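You operate a simulated robot arm through the tools that you are given. There is no shell and no other tool. Be economical: measure what you need, move in short steps, check, and stop when the job is done.

You run a simulated two-armed robot. Do the job below in one go: nothing can be reset, and whatever is moved stays where it is left.

## Task
Take the check cloth from the marble top and hang it over the handle of the oven door.

It is judged by the outcome, as a careful person would: the job done as asked, and still so three seconds after it is handed in. It fails if anything else is knocked over, pushed out of place, dropped, spilled or broken. Flat cloth is picked up by pressing the open fingertips on it (5 to 10 N) and closing them slowly along it; thin cloth reads only 2 to 8 mm in the jaws.

## Robot
Two 7-joint arms with two-finger parallel grippers on one trunk, on a base that drives. Base frame: it is fixed to the floor where the robot stands at the start and does not move with it; the origin is under the middle of the robot, x ahead of it, y to its left, z up. Lengths are in mm, angles in rad, forces in N, time in s.
The left shoulder is at the start at [70, 130, 1016], the right one opposite. With the tool pointing down near the work surface each hand reaches from about 100 to 500 mm from the robot's upright axis, wherever it stands, measured 20 degrees to its own side. Places, roughly: check cloth [500, -100, 900]. Payload 1.57 kg a hand.
The TCP of each hand is the grasp point between the finger pads, 30 mm short of the fingertips. In the tool frame z runs along the fingers and y along their closing line. The gripper opens to 80 mm. The fingers are 17 mm wide and 12 mm thick; the gripper's body (40 by 82 mm) begins 80 mm behind the TCP.
Orientation is that of the tool frame in the base frame, as a unit quaternion [w, x, y, z]. With the fingers straight down and closing along the base's y, the tool's x points along the base's -x, its y along +y and its z along -z.

## Interface
- The arms move only by the tool nudge_tool. It takes "left_rows", "right_rows" or both (then of equal length, played together; a hand with none holds still); each is one flat list of numbers, 7 for each row, row after row: the closure, from 0 (fully open) to 1 (shut), then the shift along the tool's x, y, z in mm, then the turn, a rotation vector about the tool's x, y, z in rad. In form: [jaw, tx, ty, tz, ax, ay, az, jaw, tx, ty, tz, ax, ay, az, ...]. A call has 1 to 8 rows; each row is the pose to reach, as a shift and turn from the pose commanded when the call began, along the tool's axes at that moment. Each row takes 0.2 s and may step no farther than 50 mm and 0.15 rad from the row before; otherwise, or with a gripper value out of range, the whole call is refused. A pose out of reach is approached as far as the arm can. The call stops where the force on the tool passes 40 N (or 10 N more than at its start, if that is more) or the arm is blocked; 0.2 s more then pass. The fingers move at their own pace (about 108 mm/s each) and stop on an object; they squeeze with about 38 N. The grip force told is the motor's: it shows also when the fingers shut on nothing. Time passes only in rows, and 0.2 s behind the last, so rows that repeat a pose let the fingers close. It gives the time, the measured TCP pose, the force on the tool (base axes), the opening and the grip force at its end, in the units of the frame above (readings bear some noise), with the torque about the TCP (base axes, N m) and any sound that the robot's microphone picked up, and new pictures: "pictures" is both (left out), scene, wrist or none (wrist: the cameras of the hands that moved).
- Cameras (640 x 400 px; columns grow to the right, rows downward): "scene" is now at [113.7, -50.7, 1228.9]; the picture's right is [-0.62, -0.79, -0.00], its down [-0.55, 0.43, -0.71] and it looks along [0.56, -0.44, -0.70] (base axes); focal length 239 px, centre (320, 200). "left" rides on the left gripper at [72, 7, -122] in its tool frame; the picture's right is [-0.09, 1.00, 0.00], its down [-0.84, -0.08, -0.54] and it looks along [-0.54, -0.05, 0.84] (tool axes); focal length 238 px, centre (320, 200). "right" rides on the right gripper at [72, -7, -122] in its tool frame; the picture's right is [0.09, 1.00, 0.00], its down [-0.84, 0.08, -0.54] and it looks along [-0.54, 0.05, 0.84] (tool axes); focal length 238 px, centre (320, 200). There is no depth. A picture from a camera that has moved, and an enlarged one, comes with that camera's place and axes in the base frame and with its lens.
- slide_trunk(by): slides the trunk up (or, below 0, down) by that many mm; the arms and the scene camera ride with it, the base frame stays. It gives what a move gives, with no picture.
- roll_base(legs): drives the robot by 1 to 6 legs, each [ahead, left, turn to the left] in mm, mm and rad, along the robot's own axes; the way and the turn of a leg run together, so that a leg with both is an arc; at most 1500 mm and 3.142 rad a leg. The arms and the cameras ride along, it lands a little off, and it stops where it bumps. It gives what a move gives, and a new picture of the scene camera.
- aim_head(pan, tilt): turns the head with the scene camera to pan (to the left, within 1.501 rad either way) and tilt (down, from -0.506 to 1.204), counted from straight ahead of the robot. It gives what a move gives, and a new picture of the scene camera.
- zoom(camera, box): a new picture of the part [left, top, right, bottom] of that camera's present view, enlarged. The clock stands still meanwhile.
- close_job(): hands the job in; it is judged then, once.

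Work in short steps. Places have to be worked out from the pictures, the camera data and where the tool is seen: move nearer, look again, correct. Check each grasp and each placing, and mend what went wrong. You have 120 turns and 260 pictures in all, those below and enlarged ones among them. Open the grippers and draw the arms clear of the work before you hand the job in, unless the task says otherwise; then end with one line.

The tools are called after "Call:" as a command line: name --argument value ..., lists and objects as JSON in quotes. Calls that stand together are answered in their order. nudge_tool: Moves the arms, as the interface text tells. Its arguments: {"type":"object","properties":{"left_rows":{"type":"array"},"right_rows":{"type":"array"},"pictures":{"type":"string","enum":["both","scene","wrist","none"]}},"required":[]} The other tools are called the same way: slide_trunk (by) slides the trunk up or down; roll_base (legs) drives the base; aim_head (pan, tilt) turns the head that bears the scene camera; zoom (camera, box) takes an enlarged picture of a part of a camera's view; close_job () hands the job in.

At the start:

```text
t: 0.0
left_tool_pos: [275.9, -32.4, 1080.4]
left_orientation: [0.001, 0.0, 1.0, -0.001]
left_contact_force: [0.1, -0.1, -0.9]
left_torque: [-0.02, -0.04, 0.02]
left_grip_width: 79.8
left_gripper_force: 0.0
right_tool_pos: [222.0, -316.9, 1050.5]
right_orientation: [0.001, 0.0, 1.0, 0.0]
right_contact_force: [-0.5, -0.6, 0.0]
right_torque: [0.02, -0.01, -0.02]
right_grip_width: 80.0
right_gripper_force: 0.1
trunk travel left (down, up): [-653.0, 287.0]
robot x, y, heading: [0.0, -1.1, -0.0]
head pan, tilt: [-0.663, 0.777]
```

scene: 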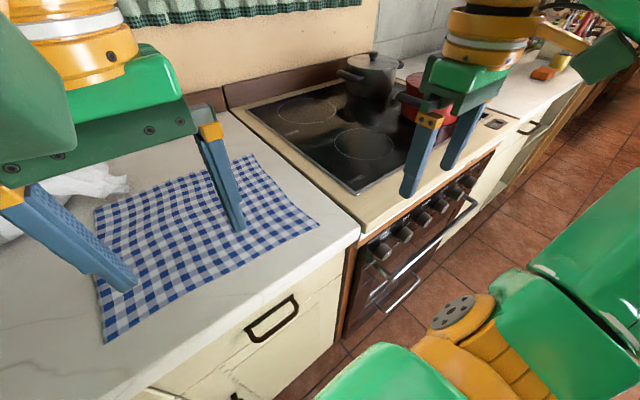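
right: 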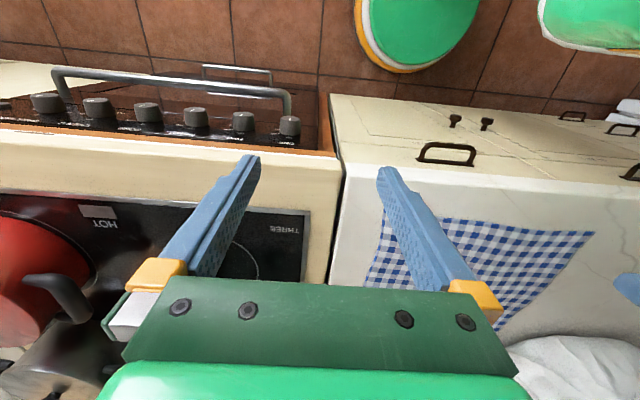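
left: 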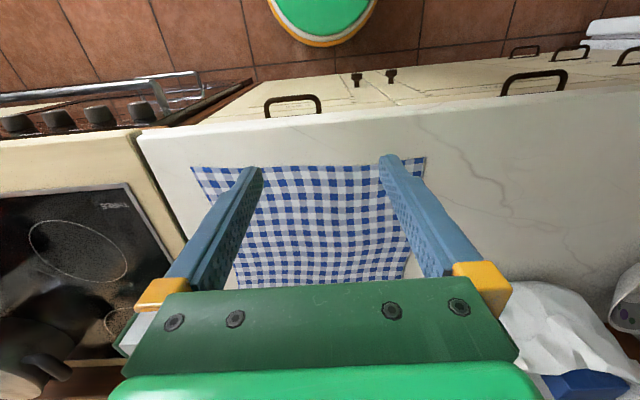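

I estimate the cloth at x 330–615, y −220 to 100 on the counter, with the oven to its right. I'll look at the oven handle more closely first.

Call:
zoom --camera "scene" --box '[320, 120, 540, 340]'

Call:
zoom --camera "right" --box '[0, 40, 340, 240]'

```text
1.82 times, centred on (430, 230) of scene
camera zoom: at [113.7, -50.7, 1228.9], right [-0.62, -0.79, 0.0], down [-0.55, 0.43, -0.71], along [0.56, -0.44, -0.7], focal length 434 px, centre (120, 146)
```

zoom: 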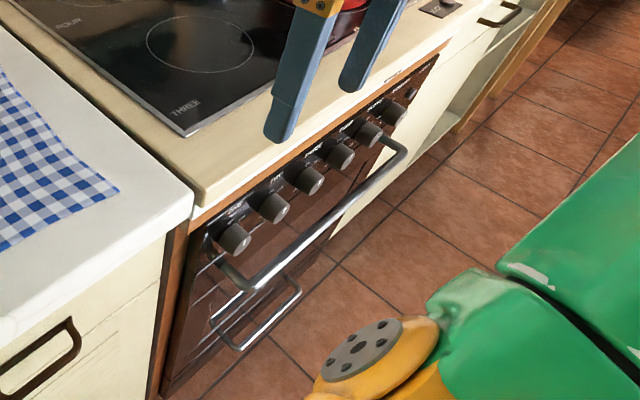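

```text
1.88 times, centred on (170, 140) of right
camera zoom: at [149.5, -324.1, 1172.8], right [-0.09, 1.0, 0.0], down [0.84, 0.08, 0.54], along [0.54, 0.05, -0.84], focal length 449 px, centre (602, 313)
```

zoom: 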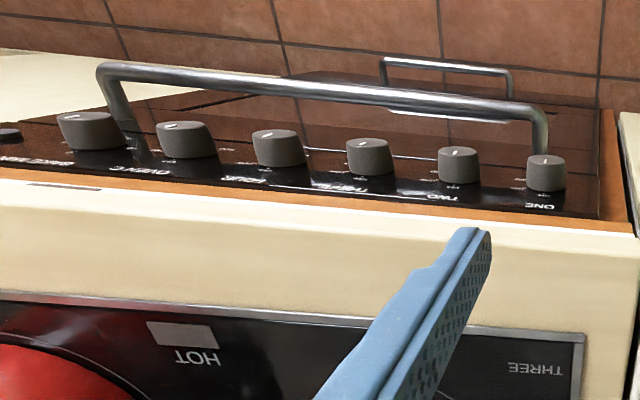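

The handle bar triangulates to x≈239, z≈661, y −377 to −820, with the knob faces at x≈267. The near cloth corners are at about (327,−219) and (344,107), z≈900. I'll centre the base on the cloth first.

Call:
roll_base --legs '[[0, -55, 0]]'

```text
t: 0.9
left_tool_pos: [275.4, -83.1, 1080.7]
left_orientation: [0.0, -0.002, 1.0, -0.003]
left_contact_force: [-0.1, 0.0, -0.1]
left_torque: [0.0, -0.01, -0.02]
left_grip_width: 80.0
left_gripper_force: 0.0
right_tool_pos: [221.3, -368.4, 1052.9]
right_orientation: [0.0, 0.0, 1.0, -0.002]
right_contact_force: [0.0, -0.3, -0.1]
right_torque: [-0.05, 0.03, 0.0]
right_grip_width: 80.0
right_gripper_force: 0.0
trunk travel left (down, up): [-653.0, 287.0]
robot x, y, heading: [-2.6, -50.9, -0.002]
head pan, tilt: [-0.663, 0.777]
camera scene: at [113.6, -101.3, 1229.0], right [-0.62, -0.79, 0.0], down [-0.55, 0.43, -0.71], along [0.56, -0.44, -0.7], focal length 239 px, centre (320, 200)
```

scene: 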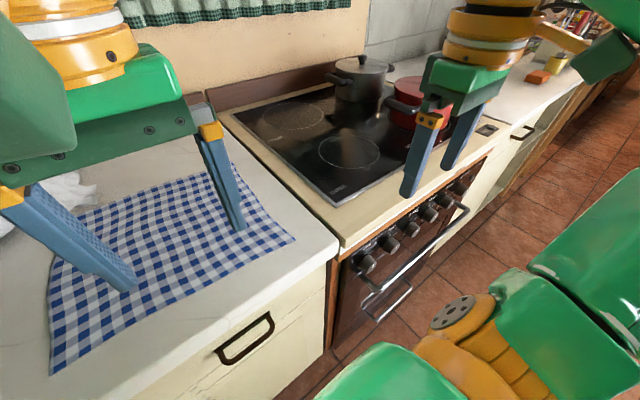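

Moving both hands to hover above the two near corners, jaws half closed.

Call:
nudge_tool --left_rows '[0.2, -16.4, 33, 20, 0, 0, 0, 0.4, -32.8, 66, 40, 0, 0, 0, 0.55, -49.2, 99, 60, 0, 0, 0, 0.55, -65.6, 132, 80, 0, 0, 0, 0.55, -82, 165, 100, 0, 0, 0, 0.55, -82, 165, 100, 0, 0, 0]' --right_rows '[0.2, -24, 34.8, 14.6, 0, 0, 0, 0.4, -48, 69.6, 29.2, 0, 0, 0, 0.55, -72, 104.4, 43.8, 0, 0, 0, 0.55, -96, 139.2, 58.4, 0, 0, 0, 0.55, -120, 174, 73, 0, 0, 0, 0.55, -120, 174, 73, 0, 0, 0]'

```text
t: 2.4
left_tool_pos: [356.0, 77.5, 978.8]
left_orientation: [0.0, -0.001, 1.0, -0.002]
left_contact_force: [-0.6, -0.4, -0.1]
left_torque: [0.0, -0.02, -0.01]
left_grip_width: 36.0
left_gripper_force: 0.1
right_tool_pos: [341.2, -198.3, 976.9]
right_orientation: [0.002, 0.001, 1.0, 0.001]
right_contact_force: [0.4, -0.3, 1.3]
right_torque: [-0.01, 0.01, -0.02]
right_grip_width: 35.6
right_gripper_force: 0.1
trunk travel left (down, up): [-653.0, 287.0]
robot x, y, heading: [0.4, -57.5, -0.003]
head pan, tilt: [-0.663, 0.777]
camera scene: at [112.4, -106.0, 1228.9], right [-0.62, -0.79, 0.0], down [-0.55, 0.43, -0.71], along [0.56, -0.44, -0.7], focal length 239 px, centre (320, 200)
camera right: at [269.3, -205.8, 1098.9], right [-0.09, 1.0, 0.0], down [0.84, 0.08, 0.54], along [0.54, 0.05, -0.84], focal length 238 px, centre (320, 200)
camera left: at [284.1, 86.3, 1098.6], right [0.09, 1.0, 0.0], down [0.84, -0.08, 0.54], along [0.54, -0.05, -0.84], focal length 238 px, centre (320, 200)
```

scene: 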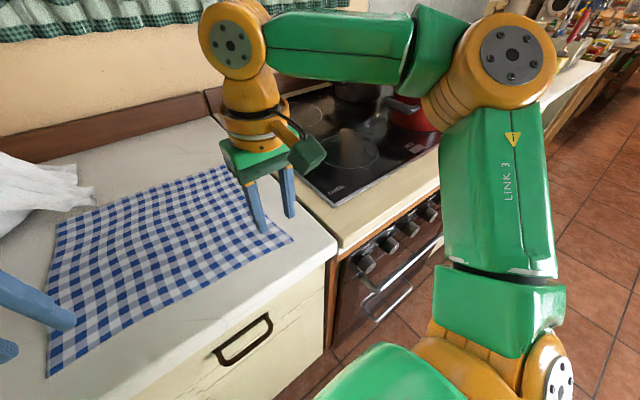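
right: 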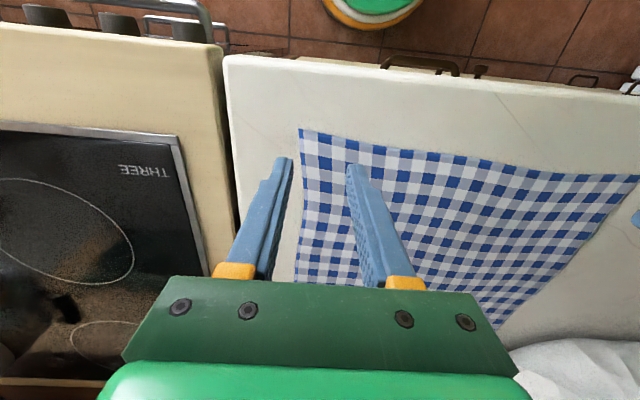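
left: 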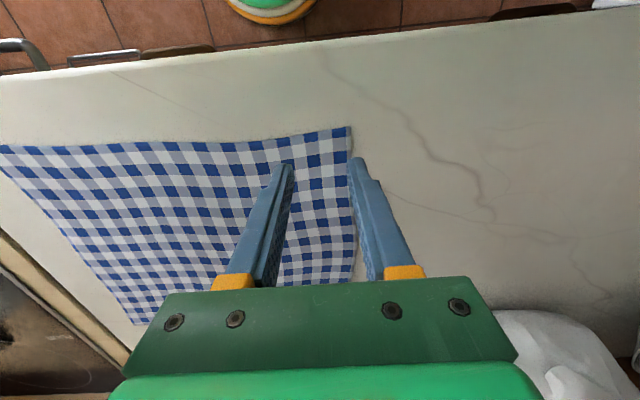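

Corners confirmed at (329,−218) and (342,106). I'll shift each hand inward a little and go down to just above the cloth.

Call:
nudge_tool --left_rows '[0.55, -4, -12, 0, 0, 0, 0, 0.55, -4, -12, 20, 0, 0, 0, 0.55, -4, -12, 40, 0, 0, 0, 0.55, -4, -12, 43, 0, 0, 0]' --right_rows '[0.55, -4, 15, 0, 0, 0, 0, 0.55, -4, 15, 20, 0, 0, 0, 0.55, -4, 15, 38, 0, 0, 0, 0.55, -4, 15, 41, 0, 0, 0]' --pictures "wrist"

```text
t: 3.4
left_tool_pos: [362.4, 65.4, 937.2]
left_orientation: [0.001, 0.0, 1.0, -0.001]
left_contact_force: [-0.3, 0.3, -0.2]
left_torque: [0.01, 0.0, -0.02]
left_grip_width: 36.1
left_gripper_force: 0.0
right_tool_pos: [346.2, -183.1, 935.4]
right_orientation: [0.0, 0.001, 1.0, 0.0]
right_contact_force: [0.8, -0.5, -1.0]
right_torque: [0.02, 0.01, 0.0]
right_grip_width: 36.1
right_gripper_force: 0.1
trunk travel left (down, up): [-653.0, 287.0]
robot x, y, heading: [0.7, -55.6, -0.002]
head pan, tilt: [-0.663, 0.777]
camera right: at [273.9, -189.7, 1057.9], right [-0.09, 1.0, 0.0], down [0.84, 0.08, 0.54], along [0.54, 0.05, -0.84], focal length 238 px, centre (320, 200)
camera left: at [290.1, 73.1, 1057.4], right [0.09, 1.0, 0.0], down [0.84, -0.08, 0.54], along [0.54, -0.05, -0.84], focal length 238 px, centre (320, 200)
```

right: 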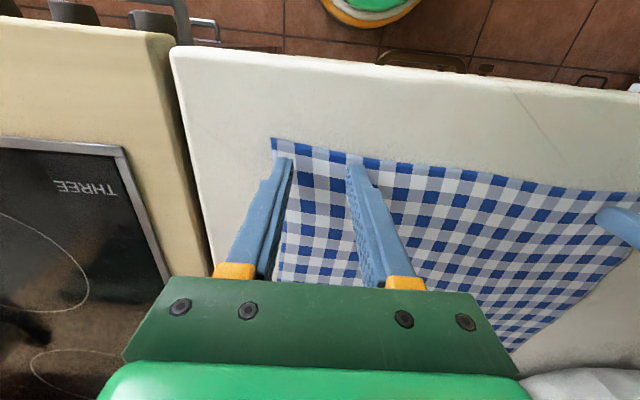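
left: 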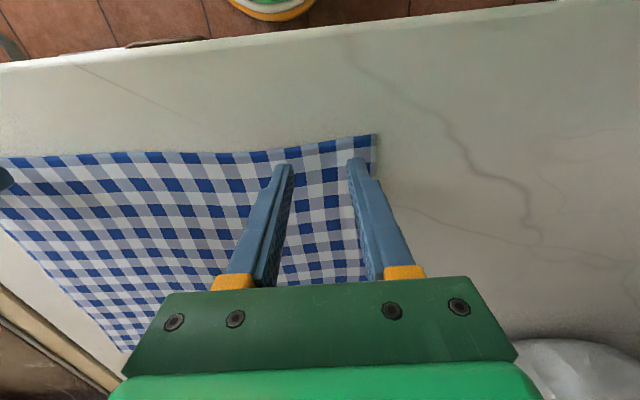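

Fingers are well placed over the cloth; creeping down for contact.

Call:
nudge_tool --left_rows '[0.55, 0, 0, 4, 0, 0, 0, 0.55, 0, 0, 6, 0, 0, 0, 0.55, 0, 0, 7, 0, 0, 0]' --right_rows '[0.55, 0, 0, 3, 0, 0, 0, 0.55, 0, 0, 4, 0, 0, 0, 0.55, 0, 0, 5, 0, 0, 0]' --pictures "none"

```text
t: 4.2
left_tool_pos: [360.7, 65.2, 931.0]
left_orientation: [0.001, -0.001, 1.0, -0.001]
left_contact_force: [2.7, 0.9, 13.6]
left_torque: [0.17, -0.12, -0.01]
left_grip_width: 36.1
left_gripper_force: 0.1
right_tool_pos: [344.9, -183.5, 932.2]
right_orientation: [0.0, 0.0, 1.0, 0.001]
right_contact_force: [0.0, 0.0, 0.5]
right_torque: [-0.04, -0.03, -0.03]
right_grip_width: 35.9
right_gripper_force: 0.1
trunk travel left (down, up): [-653.0, 287.0]
robot x, y, heading: [-1.7, -53.0, -0.0]
head pan, tilt: [-0.663, 0.777]
```

Left presses at 13.6 N, a bit much; right isn't touching yet. Correcting both.

Call:
nudge_tool --left_rows '[0.55, 0, 0, -0.7, 0, 0, 0, 0.55, 0, 0, -0.7, 0, 0, 0]' --right_rows '[0.55, 0, 0, 1, 0, 0, 0, 0.55, 0, 0, 1.6, 0, 0, 0]' --pictures "none"

```text
t: 4.8
left_tool_pos: [358.4, 66.7, 931.5]
left_orientation: [0.001, -0.001, 1.0, -0.001]
left_contact_force: [0.1, 0.0, -0.6]
left_torque: [-0.01, 0.01, 0.0]
left_grip_width: 36.1
left_gripper_force: 0.0
right_tool_pos: [342.4, -182.8, 932.9]
right_orientation: [0.002, 0.0, 1.0, 0.001]
right_contact_force: [2.1, -3.6, 17.9]
right_torque: [-0.14, -0.08, 0.05]
right_grip_width: 36.2
right_gripper_force: 0.0
trunk travel left (down, up): [-653.0, 287.0]
robot x, y, heading: [-5.1, -55.9, 0.002]
head pan, tilt: [-0.663, 0.777]
```

Stiff contact, roughly 20 N per mm; fine adjusting.

Call:
nudge_tool --left_rows '[0.55, 0, 0, 0.4, 0, 0, 0, 0.55, 0, 0, 0.4, 0, 0, 0]' --right_rows '[0.55, 0, 0, -0.4, 0, 0, 0, 0.55, 0, 0, -0.4, 0, 0, 0]' --pictures "none"

```text
t: 5.3
left_tool_pos: [359.5, 65.4, 931.2]
left_orientation: [0.002, 0.0, 1.0, -0.001]
left_contact_force: [-0.9, -0.1, 4.3]
left_torque: [0.02, -0.08, 0.0]
left_grip_width: 36.0
left_gripper_force: 0.0
right_tool_pos: [343.0, -182.3, 930.8]
right_orientation: [0.001, 0.0, 1.0, 0.001]
right_contact_force: [2.3, -2.9, 17.9]
right_torque: [-0.08, -0.11, -0.02]
right_grip_width: 36.1
right_gripper_force: 0.1
trunk travel left (down, up): [-653.0, 287.0]
robot x, y, heading: [-2.1, -53.6, -0.001]
head pan, tilt: [-0.663, 0.777]
```

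Right up a bit, left down a hair, then close both slowly along the cloth.

Call:
nudge_tool --left_rows '[0.55, 0, 0, 0.2, 0, 0, 0, 0.62, 0, 0, 0.2, 0, 0, 0, 0.69, 0, 0, 0.2, 0, 0, 0, 0.76, 0, 0, 0.2, 0, 0, 0, 0.83, 0, 0, 0.2, 0, 0, 0, 0.9, 0, 0, 0.2, 0, 0, 0, 1, 0, 0, 0.2, 0, 0, 0, 1, 0, 0, 0.2, 0, 0, 0]' --right_rows '[0.55, 0, 0, -0.5, 0, 0, 0, 0.62, 0, 0, -0.5, 0, 0, 0, 0.69, 0, 0, -0.5, 0, 0, 0, 0.76, 0, 0, -0.5, 0, 0, 0, 0.83, 0, 0, -0.5, 0, 0, 0, 0.9, 0, 0, -0.5, 0, 0, 0, 1, 0, 0, -0.5, 0, 0, 0, 1, 0, 0, -0.5, 0, 0, 0]'

```text
t: 7.2
left_tool_pos: [359.2, 66.1, 931.1]
left_orientation: [0.002, -0.001, 1.0, -0.002]
left_contact_force: [-0.1, 2.3, 19.2]
left_torque: [0.09, 0.01, 0.01]
left_grip_width: 0.0
left_gripper_force: 21.4
right_tool_pos: [342.5, -183.4, 932.3]
right_orientation: [0.002, 0.0, 1.0, 0.001]
right_contact_force: [0.7, -0.3, 0.1]
right_torque: [-0.02, 0.01, -0.03]
right_grip_width: 0.0
right_gripper_force: 21.4
trunk travel left (down, up): [-653.0, 287.0]
robot x, y, heading: [1.0, -53.8, -0.001]
head pan, tilt: [-0.663, 0.777]
camera scene: at [110.0, -105.3, 1229.3], right [-0.62, -0.79, 0.0], down [-0.55, 0.43, -0.71], along [0.56, -0.44, -0.7], focal length 239 px, centre (320, 200)
camera right: at [270.4, -188.9, 1054.0], right [-0.09, 1.0, 0.0], down [0.83, 0.08, 0.54], along [0.54, 0.05, -0.84], focal length 238 px, centre (320, 200)
camera left: at [287.0, 73.6, 1052.1], right [0.09, 1.0, 0.0], down [0.83, -0.08, 0.55], along [0.54, -0.05, -0.84], focal length 238 px, centre (320, 200)
```

scene: 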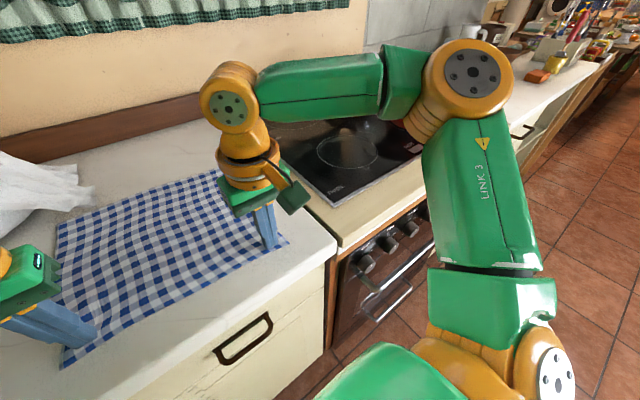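
right: 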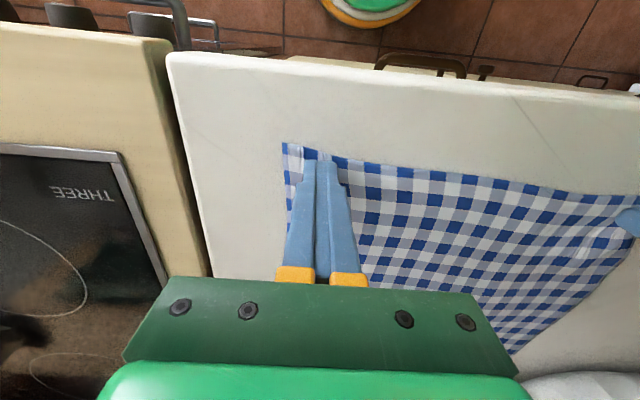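
left: 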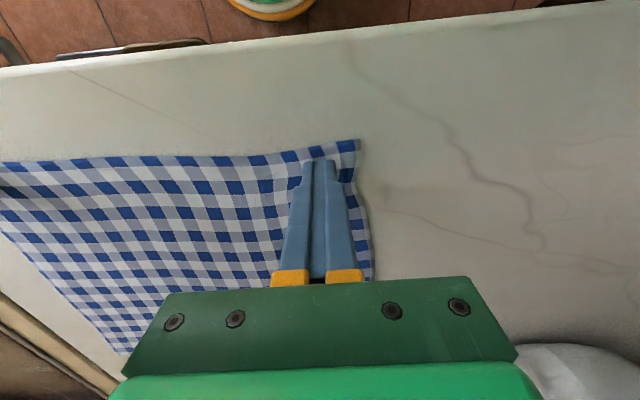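

Both jaws read 0 mm, so no cloth is held. I'll zoom in to see how it bunched.

Call:
zoom --camera "left" --box '[240, 110, 420, 222]'

Call:
zoom --camera "right" --box '[240, 110, 420, 222]'

```text
3.56 times, centred on (330, 166) of left
camera zoom: at [287.0, 73.6, 1052.1], right [0.09, 1.0, 0.0], down [0.83, -0.08, 0.55], along [0.54, -0.05, -0.84], focal length 848 px, centre (284, 321)
```

zoom: 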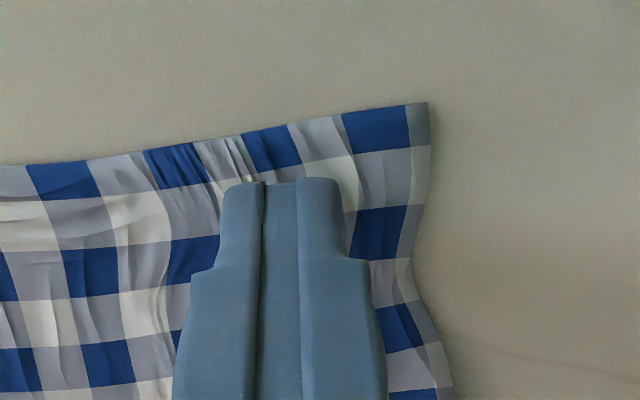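

```text
3.56 times, centred on (330, 166) of right
camera zoom: at [270.4, -188.9, 1054.0], right [-0.09, 1.0, 0.0], down [0.83, 0.08, 0.54], along [0.54, 0.05, -0.84], focal length 848 px, centre (284, 321)
```

zoom: 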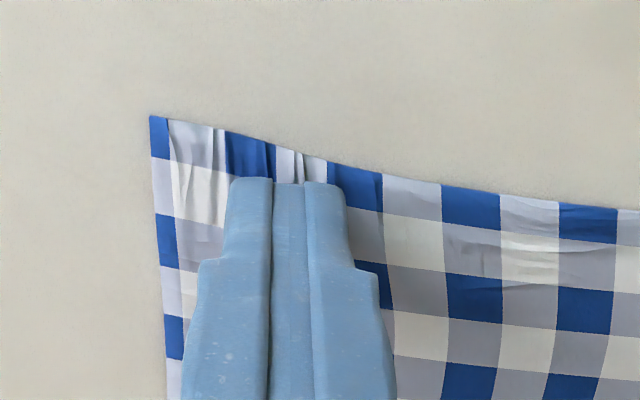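

The cloth bunched but slipped. I'll reopen wider and press again, checking force before closing.

Call:
nudge_tool --left_rows '[1, 0, 0, -4, 0, 0, 0, 0.4, 0, 0, -4, 0, 0, 0, 0.4, 0, 0, -4, 0, 0, 0, 0.4, 0, 0, -2, 0, 0, 0, 0.4, 0, 0, -0.2, 0, 0, 0, 0.4, 0, 0, -0.2, 0, 0, 0]' --right_rows '[1, 0, 0, -4, 0, 0, 0, 0.4, 0, 0, -4, 0, 0, 0, 0.4, 0, 0, -4, 0, 0, 0, 0.4, 0, 0, -2, 0, 0, 0, 0.4, 0, 0, 0.2, 0, 0, 0, 0.4, 0, 0, 0.2, 0, 0, 0]' --pictures "wrist"

```text
t: 8.6
left_tool_pos: [360.7, 65.5, 930.8]
left_orientation: [0.002, -0.001, 1.0, -0.001]
left_contact_force: [3.5, 1.1, 15.5]
left_torque: [0.18, -0.06, -0.06]
left_grip_width: 47.8
left_gripper_force: 0.2
right_tool_pos: [343.0, -182.8, 931.6]
right_orientation: [0.0, 0.0, 1.0, 0.001]
right_contact_force: [0.2, 0.0, 0.6]
right_torque: [0.0, -0.03, -0.02]
right_grip_width: 48.0
right_gripper_force: 0.0
trunk travel left (down, up): [-653.0, 287.0]
robot x, y, heading: [0.6, -50.9, -0.0]
head pan, tilt: [-0.663, 0.777]
camera right: at [271.9, -189.6, 1054.0], right [-0.09, 1.0, 0.0], down [0.84, 0.08, 0.54], along [0.54, 0.05, -0.84], focal length 238 px, centre (320, 200)
camera left: at [288.8, 73.0, 1052.2], right [0.09, 1.0, 0.0], down [0.83, -0.07, 0.55], along [0.54, -0.05, -0.84], focal length 238 px, centre (320, 200)
```

right: 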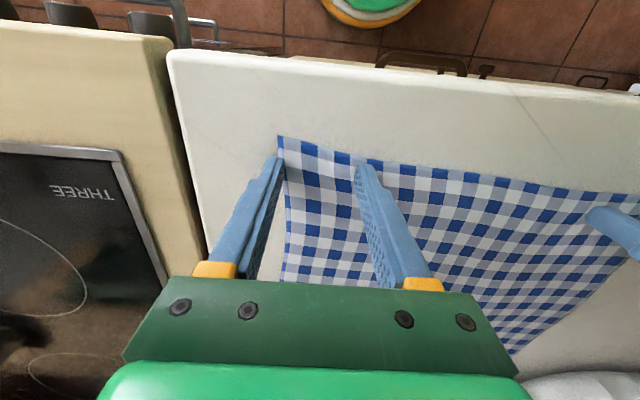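
left: 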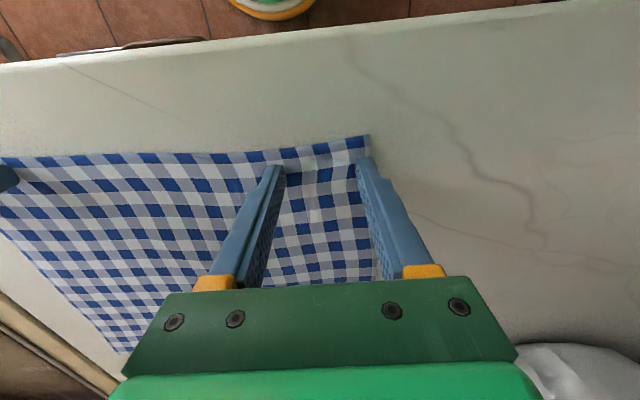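

The outer fingers are right at the cloth's side edges, so I'll lift, shift 12 mm inward, and press again.

Call:
nudge_tool --left_rows '[0.4, 0, 0, -4, 0, 0, 0, 0.4, -2, -12, -4, 0, 0, 0, 0.4, -2, -12, -2, 0, 0, 0, 0.4, -2, -12, -0.2, 0, 0, 0, 0.4, -2, -12, -0.2, 0, 0, 0]' --right_rows '[0.4, 0, 0, -4, 0, 0, 0, 0.4, -4, 14, -4, 0, 0, 0, 0.4, -4, 14, -1, 0, 0, 0, 0.4, -4, 14, 0.5, 0, 0, 0, 0.4, -4, 14, 0.5, 0, 0, 0]' --pictures "none"

```text
t: 9.8
left_tool_pos: [362.4, 54.9, 932.0]
left_orientation: [0.0, -0.001, 1.0, -0.001]
left_contact_force: [0.0, -0.9, 1.9]
left_torque: [0.03, -0.01, -0.04]
left_grip_width: 47.8
left_gripper_force: 0.2
right_tool_pos: [347.3, -169.1, 931.4]
right_orientation: [0.001, 0.001, 1.0, 0.001]
right_contact_force: [3.9, -0.3, 16.8]
right_torque: [-0.1, -0.05, 0.0]
right_grip_width: 48.0
right_gripper_force: 0.0
trunk travel left (down, up): [-653.0, 287.0]
robot x, y, heading: [0.4, -54.6, -0.002]
head pan, tilt: [-0.663, 0.777]
```

Small corrections and start closing part way, then check force.

Call:
nudge_tool --left_rows '[0.4, 0, 0, 0.3, 0, 0, 0, 0.45, 0, 0, 0.3, 0, 0, 0, 0.5, 0, 0, 0.3, 0, 0, 0]' --right_rows '[0.4, 0, 0, -0.2, 0, 0, 0, 0.45, 0, 0, -0.2, 0, 0, 0, 0.5, 0, 0, -0.2, 0, 0, 0]' --pictures "none"

```text
t: 10.6
left_tool_pos: [361.9, 53.1, 931.3]
left_orientation: [0.002, 0.0, 1.0, -0.002]
left_contact_force: [0.7, -0.1, 10.1]
left_torque: [0.07, 0.03, 0.0]
left_grip_width: 39.0
left_gripper_force: 0.1
right_tool_pos: [345.8, -168.2, 931.6]
right_orientation: [0.002, 0.0, 1.0, 0.0]
right_contact_force: [1.2, 0.7, 11.3]
right_torque: [0.04, 0.02, -0.01]
right_grip_width: 39.4
right_gripper_force: 0.1
trunk travel left (down, up): [-653.0, 287.0]
robot x, y, heading: [-0.9, -53.8, -0.003]
head pan, tilt: [-0.663, 0.777]
```

Both at about 10–11 N, good. Continue closing slowly.

Call:
nudge_tool --left_rows '[0.54, 0, 0, 0, 0, 0, 0, 0.58, 0, 0, 0, 0, 0, 0, 0.62, 0, 0, 0, 0, 0, 0, 0.66, 0, 0, 0, 0, 0, 0, 0.7, 0, 0, 0, 0, 0, 0]' --right_rows '[0.54, 0, 0, 0, 0, 0, 0, 0.58, 0, 0, 0, 0, 0, 0, 0.62, 0, 0, 0, 0, 0, 0, 0.66, 0, 0, 0, 0, 0, 0, 0.7, 0, 0, 0, 0, 0, 0]' --pictures "wrist"

```text
t: 11.8
left_tool_pos: [361.9, 54.1, 931.6]
left_orientation: [0.001, -0.001, 1.0, -0.001]
left_contact_force: [-0.7, 0.3, 9.4]
left_torque: [0.03, 0.05, 0.02]
left_grip_width: 23.0
left_gripper_force: 0.1
right_tool_pos: [347.2, -169.4, 932.0]
right_orientation: [0.001, 0.0, 1.0, 0.0]
right_contact_force: [-0.6, 0.3, 9.7]
right_torque: [0.02, 0.04, 0.01]
right_grip_width: 22.6
right_gripper_force: 0.1
trunk travel left (down, up): [-653.0, 287.0]
robot x, y, heading: [-3.5, -53.8, 0.0]
head pan, tilt: [-0.663, 0.777]
camera right: at [274.2, -175.4, 1053.4], right [-0.09, 1.0, 0.0], down [0.84, 0.08, 0.54], along [0.54, 0.05, -0.84], focal length 238 px, centre (320, 200)
camera left: at [289.5, 61.4, 1052.3], right [0.09, 1.0, 0.0], down [0.83, -0.08, 0.55], along [0.54, -0.05, -0.84], focal length 238 px, centre (320, 200)
```

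right: 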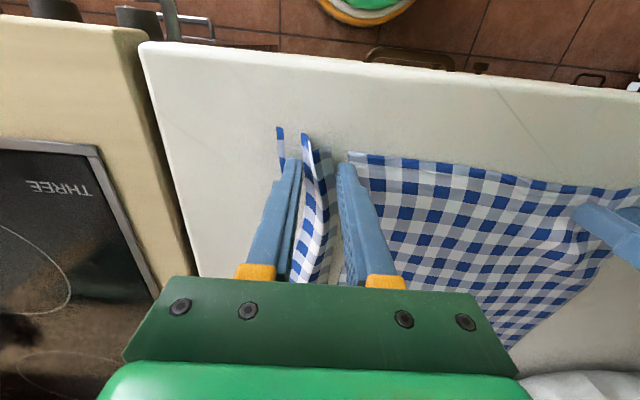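
left: 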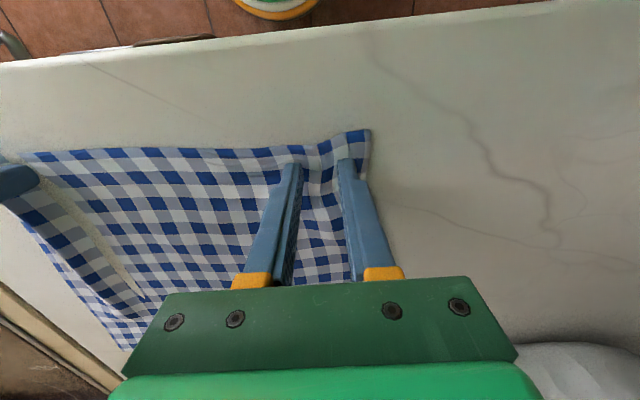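

Working well: the right has a raised fold between the fingers and the left is bunching. Finish closing.

Call:
nudge_tool --left_rows '[0.74, 0, 0, 0, 0, 0, 0, 0.78, 0, 0, 0, 0, 0, 0, 0.82, 0, 0, 0, 0, 0, 0, 0.86, 0, 0, 0, 0, 0, 0, 0.9, 0, 0, 0, 0, 0, 0, 0.95, 0, 0, 0, 0, 0, 0, 1, 0, 0, 0, 0, 0, 0, 1, 0, 0, 0, 0, 0, 0]' --right_rows '[0.74, 0, 0, 0, 0, 0, 0, 0.78, 0, 0, 0, 0, 0, 0, 0.82, 0, 0, 0, 0, 0, 0, 0.86, 0, 0, 0, 0, 0, 0, 0.9, 0, 0, 0, 0, 0, 0, 0.95, 0, 0, 0, 0, 0, 0, 1, 0, 0, 0, 0, 0, 0, 1, 0, 0, 0, 0, 0, 0]' --pictures "wrist"

```text
t: 13.6
left_tool_pos: [361.9, 54.1, 932.1]
left_orientation: [0.002, -0.001, 1.0, -0.001]
left_contact_force: [-1.0, 0.3, 10.3]
left_torque: [0.09, 0.01, -0.01]
left_grip_width: 0.0
left_gripper_force: 21.2
right_tool_pos: [345.6, -168.5, 932.9]
right_orientation: [0.002, 0.0, 1.0, 0.0]
right_contact_force: [-0.2, -0.4, 7.4]
right_torque: [-0.03, -0.01, -0.03]
right_grip_width: 2.5
right_gripper_force: 23.6
trunk travel left (down, up): [-653.0, 287.0]
robot x, y, heading: [4.5, -54.1, -0.005]
head pan, tilt: [-0.663, 0.777]
camera right: at [274.3, -175.4, 1053.4], right [-0.09, 1.0, 0.0], down [0.84, 0.08, 0.54], along [0.54, 0.05, -0.84], focal length 238 px, centre (320, 200)
camera left: at [289.6, 61.5, 1052.3], right [0.09, 1.0, 0.0], down [0.83, -0.07, 0.55], along [0.54, -0.05, -0.84], focal length 238 px, centre (320, 200)
```

right: 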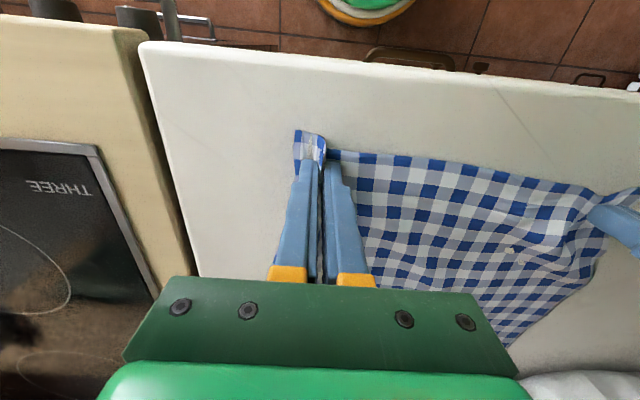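
left: 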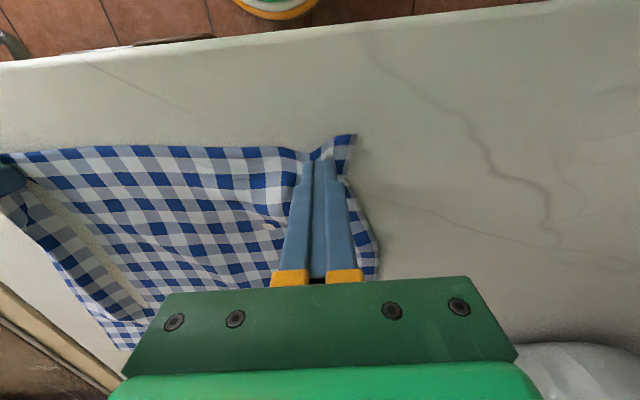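

Right hand holds cloth (2.5 mm). Left slipped, so I retry the left alone with a wider opening.

Call:
nudge_tool --left_rows '[1, 0, 0, -4, 0, 0, 0, 0.35, -3, -4, -5, 0, 0, 0, 0.35, -3, -4, -5, 0, 0, 0, 0.35, -3, -4, -2, 0, 0, 0, 0.35, -3, -4, 0, 0, 0, 0, 0.35, -3, -4, 0, 0, 0, 0]' --pictures "wrist"

```text
t: 14.9
left_tool_pos: [364.7, 49.5, 930.6]
left_orientation: [0.003, 0.0, 1.0, -0.001]
left_contact_force: [1.8, 1.0, 15.4]
left_torque: [0.34, 0.01, -0.04]
left_grip_width: 52.2
left_gripper_force: 0.1
right_tool_pos: [346.6, -169.4, 929.7]
right_orientation: [0.002, 0.0, 1.0, 0.0]
right_contact_force: [-0.3, 0.1, 6.0]
right_torque: [-0.01, 0.02, -0.01]
right_grip_width: 2.6
right_gripper_force: 23.8
trunk travel left (down, up): [-653.0, 287.0]
robot x, y, heading: [4.0, -55.6, 0.002]
head pan, tilt: [-0.663, 0.777]
camera left: at [293.3, 57.4, 1052.1], right [0.09, 1.0, 0.0], down [0.83, -0.07, 0.55], along [0.54, -0.05, -0.84], focal length 238 px, centre (320, 200)
```

left: 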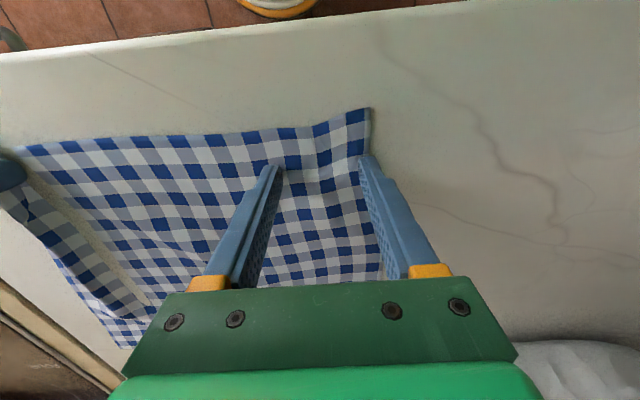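

The outer finger sits at the cloth's edge again; shifting 14 mm further in and 6 mm toward the front edge.

Call:
nudge_tool --left_rows '[0.4, 0, 0, -5, 0, 0, 0, 0.4, 6, -14, -5, 0, 0, 0, 0.4, 6, -14, -2, 0, 0, 0, 0.4, 6, -14, -0.1, 0, 0, 0, 0.4, 6, -14, -0.1, 0, 0, 0]' --pictures "wrist"

```text
t: 16.1
left_tool_pos: [359.7, 37.2, 931.5]
left_orientation: [0.001, -0.001, 1.0, -0.001]
left_contact_force: [1.0, 1.2, 7.3]
left_torque: [0.12, 0.0, -0.04]
left_grip_width: 47.9
left_gripper_force: 0.0
right_tool_pos: [345.8, -168.8, 933.1]
right_orientation: [0.002, 0.001, 1.0, 0.0]
right_contact_force: [-1.2, -0.3, 9.7]
right_torque: [0.01, 0.08, -0.01]
right_grip_width: 2.5
right_gripper_force: 24.2
trunk travel left (down, up): [-653.0, 287.0]
robot x, y, heading: [1.4, -54.3, 0.001]
head pan, tilt: [-0.663, 0.777]
camera left: at [286.8, 44.3, 1052.4], right [0.09, 1.0, 0.0], down [0.83, -0.07, 0.55], along [0.54, -0.05, -0.84], focal length 238 px, centre (320, 200)
```

left: 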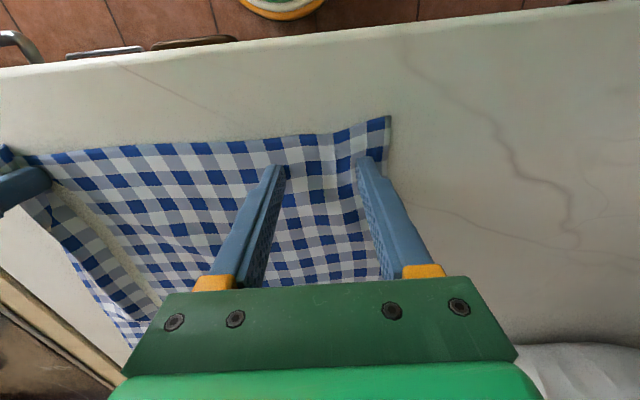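

Left at 7 N with both fingers on the cloth; add a hair of pressure and close slowly.

Call:
nudge_tool --left_rows '[0.43, 0, 0, 0.1, 0, 0, 0, 0.47, 0, 0, 0.1, 0, 0, 0, 0.51, 0, 0, 0.1, 0, 0, 0, 0.55, 0, 0, 0.1, 0, 0, 0, 0.59, 0, 0, 0.1, 0, 0, 0, 0.63, 0, 0, 0.1, 0, 0, 0, 0.67, 0, 0, 0.1, 0, 0, 0]' --pictures "wrist"

```text
t: 17.8
left_tool_pos: [360.0, 36.6, 932.0]
left_orientation: [0.001, -0.001, 1.0, 0.0]
left_contact_force: [0.7, -0.7, 9.7]
left_torque: [0.04, -0.01, 0.01]
left_grip_width: 25.4
left_gripper_force: 0.0
right_tool_pos: [346.4, -169.3, 930.9]
right_orientation: [0.001, 0.0, 1.0, 0.001]
right_contact_force: [0.8, 2.0, 7.7]
right_torque: [0.03, 0.01, 0.0]
right_grip_width: 2.7
right_gripper_force: 23.8
trunk travel left (down, up): [-653.0, 287.0]
robot x, y, heading: [-0.7, -52.6, 0.0]
head pan, tilt: [-0.663, 0.777]
camera left: at [287.0, 44.1, 1052.3], right [0.09, 1.0, 0.0], down [0.83, -0.07, 0.55], along [0.54, -0.05, -0.84], focal length 238 px, centre (320, 200)
```

left: 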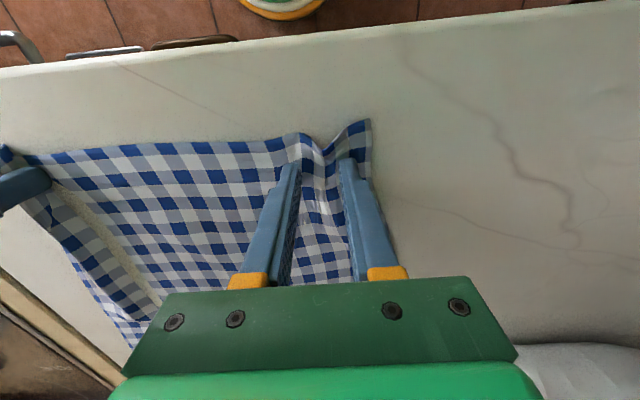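

A clear fold is rising between the left fingers; keep closing.

Call:
nudge_tool --left_rows '[0.71, 0, 0, 0, 0, 0, 0, 0.75, 0, 0, 0, 0, 0, 0, 0.79, 0, 0, 0, 0, 0, 0, 0.83, 0, 0, 0, 0, 0, 0, 0.87, 0, 0, 0, 0, 0, 0, 0.92, 0, 0, 0, 0, 0, 0, 1, 0, 0, 0, 0, 0, 0, 1, 0, 0, 0, 0, 0, 0]' --pictures "wrist"

```text
t: 19.6
left_tool_pos: [358.5, 36.3, 931.9]
left_orientation: [0.002, -0.001, 1.0, -0.001]
left_contact_force: [0.4, -2.0, 9.2]
left_torque: [-0.02, 0.03, 0.06]
left_grip_width: 1.6
left_gripper_force: 23.0
right_tool_pos: [346.5, -169.1, 931.2]
right_orientation: [0.001, 0.0, 1.0, 0.0]
right_contact_force: [-0.1, 2.4, 8.8]
right_torque: [0.02, 0.02, 0.02]
right_grip_width: 2.4
right_gripper_force: 23.9
trunk travel left (down, up): [-653.0, 287.0]
robot x, y, heading: [1.2, -50.3, 0.005]
head pan, tilt: [-0.663, 0.777]
camera left: at [287.1, 44.1, 1052.3], right [0.09, 1.0, 0.0], down [0.83, -0.07, 0.55], along [0.54, -0.05, -0.84], focal length 238 px, centre (320, 200)
```

left: 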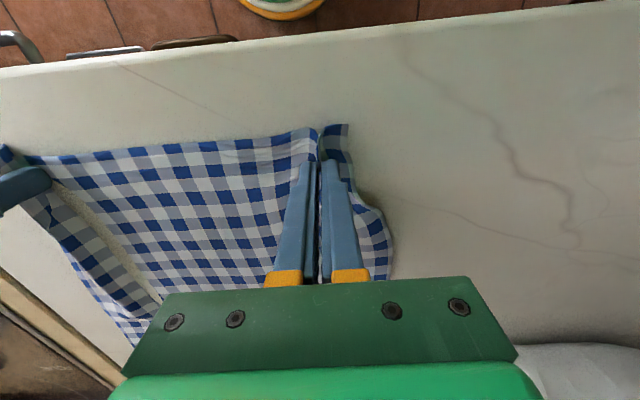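

Left now reads 1.6 mm with cloth visible in the jaws. Lifting both hands gently together.

Call:
nudge_tool --left_rows '[1, 0, 0, -15, 0, 0, 0, 1, 0, 0, -30, 0, 0, 0, 1, 0, 0, -50, 0, 0, 0, 1, 0, 0, -70, 0, 0, 0, 1, 0, 0, -90, 0, 0, 0]' --right_rows '[1, 0, 0, -15, 0, 0, 0, 1, 0, 0, -30, 0, 0, 0, 1, 0, 0, -50, 0, 0, 0, 1, 0, 0, -70, 0, 0, 0, 1, 0, 0, -90, 0, 0, 0]'

```text
t: 20.8
left_tool_pos: [360.5, 35.0, 1020.4]
left_orientation: [0.001, 0.0, 1.0, -0.001]
left_contact_force: [-0.3, -14.9, -1.5]
left_torque: [-0.4, -0.03, 0.31]
left_grip_width: 4.5
left_gripper_force: 25.2
right_tool_pos: [336.6, -190.1, 1006.7]
right_orientation: [0.0, -0.001, 1.0, 0.001]
right_contact_force: [0.4, 15.1, 0.3]
right_torque: [0.47, -0.01, -0.02]
right_grip_width: 2.8
right_gripper_force: 23.5
right hand out of reach, approached as far as the arm can: row 1, 2, 3, 4, 5
trunk travel left (down, up): [-653.0, 287.0]
robot x, y, heading: [0.5, -54.2, 0.005]
head pan, tilt: [-0.663, 0.777]
camera scene: at [113.1, -105.4, 1228.9], right [-0.62, -0.79, 0.0], down [-0.55, 0.43, -0.71], along [0.56, -0.44, -0.7], focal length 239 px, centre (320, 200)
camera right: at [263.9, -196.4, 1128.4], right [-0.09, 1.0, 0.0], down [0.84, 0.08, 0.54], along [0.54, 0.05, -0.84], focal length 238 px, centre (320, 200)
camera left: at [289.2, 42.5, 1141.7], right [0.09, 1.0, 0.0], down [0.84, -0.08, 0.54], along [0.54, -0.05, -0.84], focal length 238 px, centre (320, 200)
```

scene: 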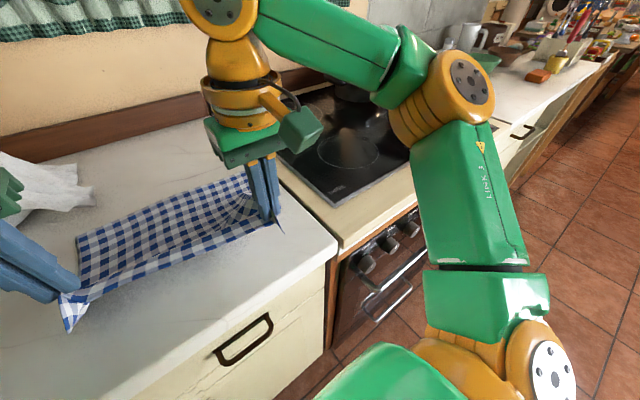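
right: 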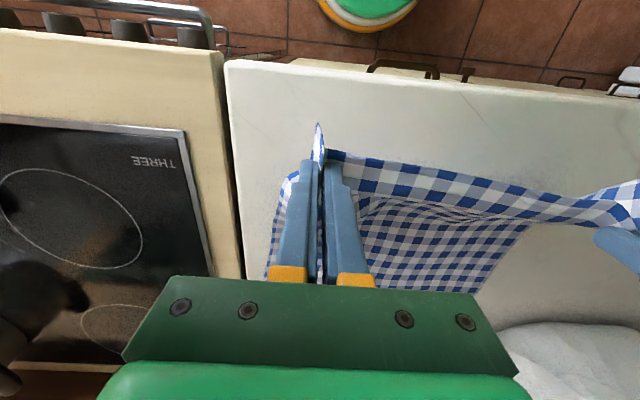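
left: 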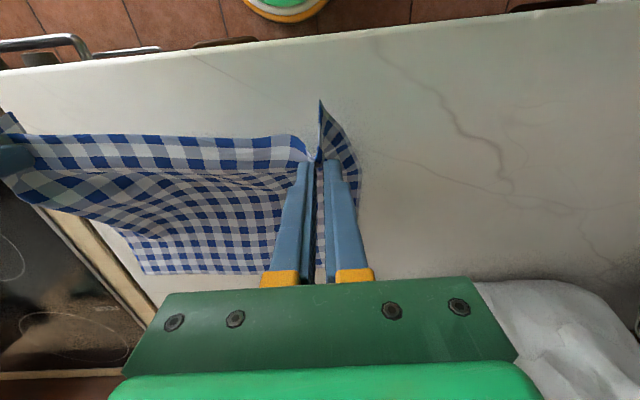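

Both corners are held, but the right arm is near its limit and drifted outward, tensioning the cloth to 15 N. I'll settle the right where it is and ease the left inward; further lifting by trunk.

Call:
nudge_tool --left_rows '[1, 8, -5, 5, 0, 0, 0, 1, 16, -10, 10, 0, 0, 0]' --right_rows '[1, 10, -21, 12, 0, 0, 0, 1, 12, -23, 14, 0, 0, 0]' --pictures "none"

Call:
slide_trunk --by 150

```text
t: 21.4
left_tool_pos: [345.8, 26.3, 1009.8]
left_orientation: [0.0, -0.002, 1.0, 0.0]
left_contact_force: [0.3, -0.8, 0.3]
left_torque: [-0.06, -0.01, -0.01]
left_grip_width: 0.0
left_gripper_force: 21.4
right_tool_pos: [324.8, -213.1, 993.2]
right_orientation: [-0.001, 0.001, 1.0, -0.001]
right_contact_force: [0.5, 1.1, -1.2]
right_torque: [0.02, -0.02, 0.0]
right_grip_width: 2.4
right_gripper_force: 24.2
trunk travel left (down, up): [-653.0, 287.0]
robot x, y, heading: [-2.0, -53.4, 0.001]
head pan, tilt: [-0.663, 0.777]
```

```text
t: 23.1
left_tool_pos: [346.9, 26.6, 1160.7]
left_orientation: [0.0, -0.001, 1.0, -0.001]
left_contact_force: [0.8, -0.1, 0.3]
left_torque: [-0.02, 0.02, -0.01]
left_grip_width: 0.1
left_gripper_force: 20.8
right_tool_pos: [324.8, -212.0, 1143.3]
right_orientation: [0.0, 0.0, 1.0, -0.001]
right_contact_force: [-0.1, -0.7, 0.7]
right_torque: [0.0, 0.0, -0.02]
right_grip_width: 2.6
right_gripper_force: 24.0
trunk travel left (down, up): [-803.0, 137.0]
robot x, y, heading: [2.0, -59.6, 0.004]
head pan, tilt: [-0.663, 0.777]
```

My correction moved the right further out (the command had already settled), and the left slipped off. Let me see how the cloth now hangs.

Call:
aim_head --pan -0.4 --tilt 0.7

Call:
zoom --camera "right" --box '[0, 0, 640, 400]'

Call:
zoom --camera "left" --box '[0, 0, 640, 400]'

```text
t: 23.9
left_tool_pos: [344.6, 25.8, 1159.2]
left_orientation: [0.0, -0.001, 1.0, -0.002]
left_contact_force: [0.0, 0.2, -0.5]
left_torque: [-0.01, 0.0, 0.01]
left_grip_width: 0.0
left_gripper_force: 21.5
right_tool_pos: [324.7, -212.8, 1142.9]
right_orientation: [0.001, 0.0, 1.0, 0.001]
right_contact_force: [1.2, -0.1, -0.3]
right_torque: [-0.01, -0.01, 0.02]
right_grip_width: 2.7
right_gripper_force: 24.4
trunk travel left (down, up): [-803.0, 137.0]
robot x, y, heading: [1.7, -56.7, -0.001]
head pan, tilt: [-0.4, 0.7]
camera scene: at [127.7, -87.7, 1385.3], right [-0.39, -0.92, 0.0], down [-0.59, 0.25, -0.76], along [0.7, -0.3, -0.64], focal length 239 px, centre (320, 200)
```

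scene: 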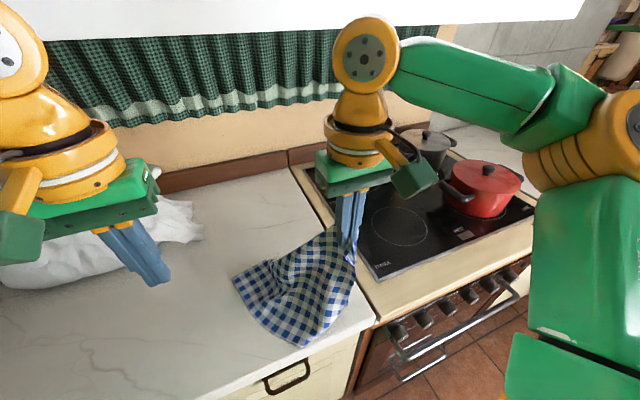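

```text
1.00 times, centred on (320, 200) of right (not enlarged: the box is as wide or as high as the picture)
camera zoom: at [253.2, -219.0, 1264.2], right [-0.09, 1.0, 0.0], down [0.84, 0.08, 0.54], along [0.54, 0.05, -0.84], focal length 238 px, centre (320, 200)
```

zoom: 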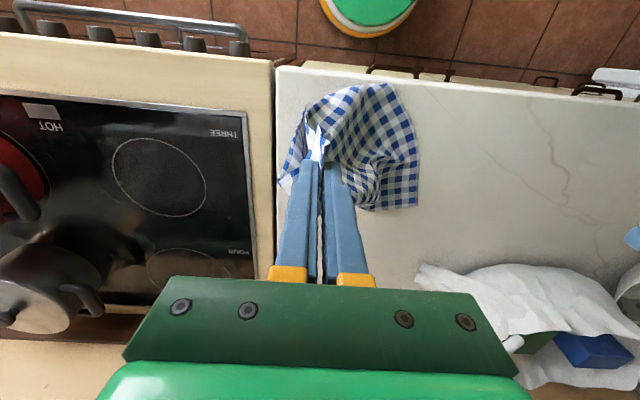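

```text
1.00 times, centred on (320, 200) of left (not enlarged: the box is as wide or as high as the picture)
camera zoom: at [273.6, 33.2, 1280.9], right [0.09, 1.0, 0.0], down [0.84, -0.07, 0.54], along [0.54, -0.05, -0.84], focal length 238 px, centre (320, 200)
```

zoom: 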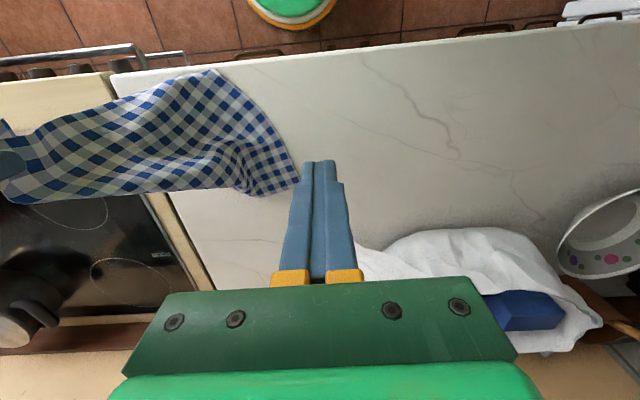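

The cloth hangs securely from its corner in the right hand. I'll continue one-handed: lower its free end behind the bar, then drape the held end over the front. First retract the left hand and raise the trunk.

Call:
nudge_tool --left_rows '[1, 40, 0, 0, 0, 0, 0, 1, 80, 0, -10, 0, 0, 0, 1, 120, 0, -30, 0, 0, 0, 1, 150, 0, -50, 0, 0, 0]' --pictures "none"

Call:
slide_trunk --by 135

Call:
aim_head --pan -0.5 --tilt 0.8

```text
t: 24.9
left_tool_pos: [190.2, 23.8, 1212.0]
left_orientation: [0.001, -0.001, 1.0, -0.001]
left_contact_force: [0.1, 0.1, -0.4]
left_torque: [-0.02, -0.03, 0.0]
left_grip_width: 0.3
left_gripper_force: 21.5
right_tool_pos: [322.4, -212.2, 1142.2]
right_orientation: [0.001, 0.0, 1.0, 0.001]
right_contact_force: [-1.2, -0.3, 1.1]
right_torque: [0.02, -0.05, 0.03]
right_grip_width: 2.5
right_gripper_force: 24.6
trunk travel left (down, up): [-803.0, 137.0]
robot x, y, heading: [-1.0, -52.8, -0.004]
head pan, tilt: [-0.4, 0.7]
```

```text
t: 26.5
left_tool_pos: [192.9, 24.6, 1346.4]
left_orientation: [0.0, -0.001, 1.0, 0.0]
left_contact_force: [0.3, 0.4, -0.1]
left_torque: [0.0, 0.04, -0.02]
left_grip_width: 0.1
left_gripper_force: 20.9
right_tool_pos: [323.9, -212.3, 1276.8]
right_orientation: [0.0, 0.0, 1.0, 0.0]
right_contact_force: [-0.3, 0.2, -0.9]
right_torque: [-0.02, -0.03, 0.0]
right_grip_width: 2.7
right_gripper_force: 24.2
trunk travel left (down, up): [-938.0, 2.0]
robot x, y, heading: [0.8, -54.1, 0.005]
head pan, tilt: [-0.4, 0.7]
```

```text
t: 27.2
left_tool_pos: [192.1, 24.6, 1346.2]
left_orientation: [0.0, -0.001, 1.0, -0.001]
left_contact_force: [0.9, -0.3, 0.5]
left_torque: [-0.02, 0.03, -0.02]
left_grip_width: 0.2
left_gripper_force: 21.1
right_tool_pos: [323.8, -211.6, 1276.6]
right_orientation: [0.0, 0.0, 1.0, 0.001]
right_contact_force: [-0.2, -0.1, 0.2]
right_torque: [0.01, 0.03, -0.04]
right_grip_width: 2.6
right_gripper_force: 24.0
trunk travel left (down, up): [-938.0, 2.0]
robot x, y, heading: [-0.7, -54.8, 0.002]
head pan, tilt: [-0.499, 0.799]
camera scene: at [120.2, -93.3, 1512.1], right [-0.48, -0.88, 0.0], down [-0.63, 0.34, -0.7], along [0.61, -0.33, -0.72], focal length 239 px, centre (320, 200)
```

scene: 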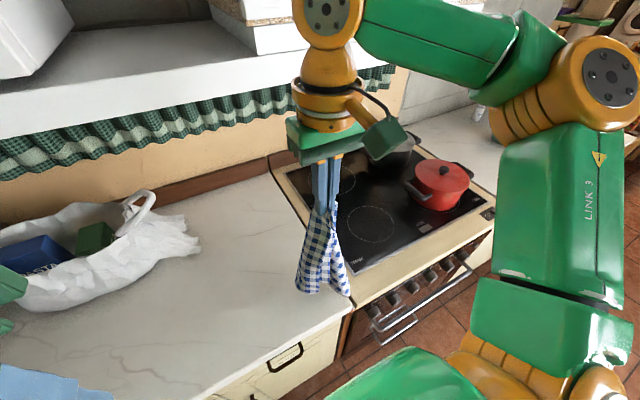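

The cloth is nearly clear of the counter. Drive back 200, then right 350 to stand in front of the oven.

Call:
roll_base --legs '[[-200, 0, 0], [0, -350, 0]]'

```text
t: 30.6
left_tool_pos: [-8.5, -321.5, 1345.4]
left_orientation: [0.0, -0.001, 1.0, -0.002]
left_contact_force: [-0.3, 0.0, -0.1]
left_torque: [-0.01, -0.02, 0.0]
left_grip_width: 0.0
left_gripper_force: 21.7
right_tool_pos: [122.9, -557.8, 1277.3]
right_orientation: [0.0, 0.0, 1.0, -0.001]
right_contact_force: [-0.1, -0.3, -0.4]
right_torque: [-0.02, 0.01, 0.03]
right_grip_width: 2.5
right_gripper_force: 23.9
trunk travel left (down, up): [-938.0, 2.0]
robot x, y, heading: [-200.3, -400.4, -0.002]
head pan, tilt: [-0.499, 0.799]
camera scene: at [-80.9, -438.2, 1512.1], right [-0.48, -0.88, 0.0], down [-0.63, 0.34, -0.7], along [0.61, -0.34, -0.72], focal length 239 px, centre (320, 200)
```

scene: 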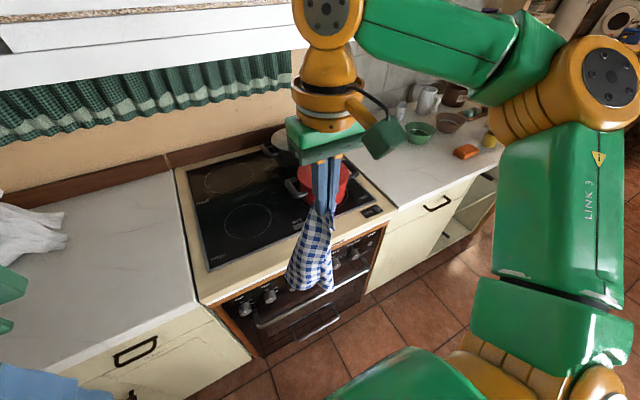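

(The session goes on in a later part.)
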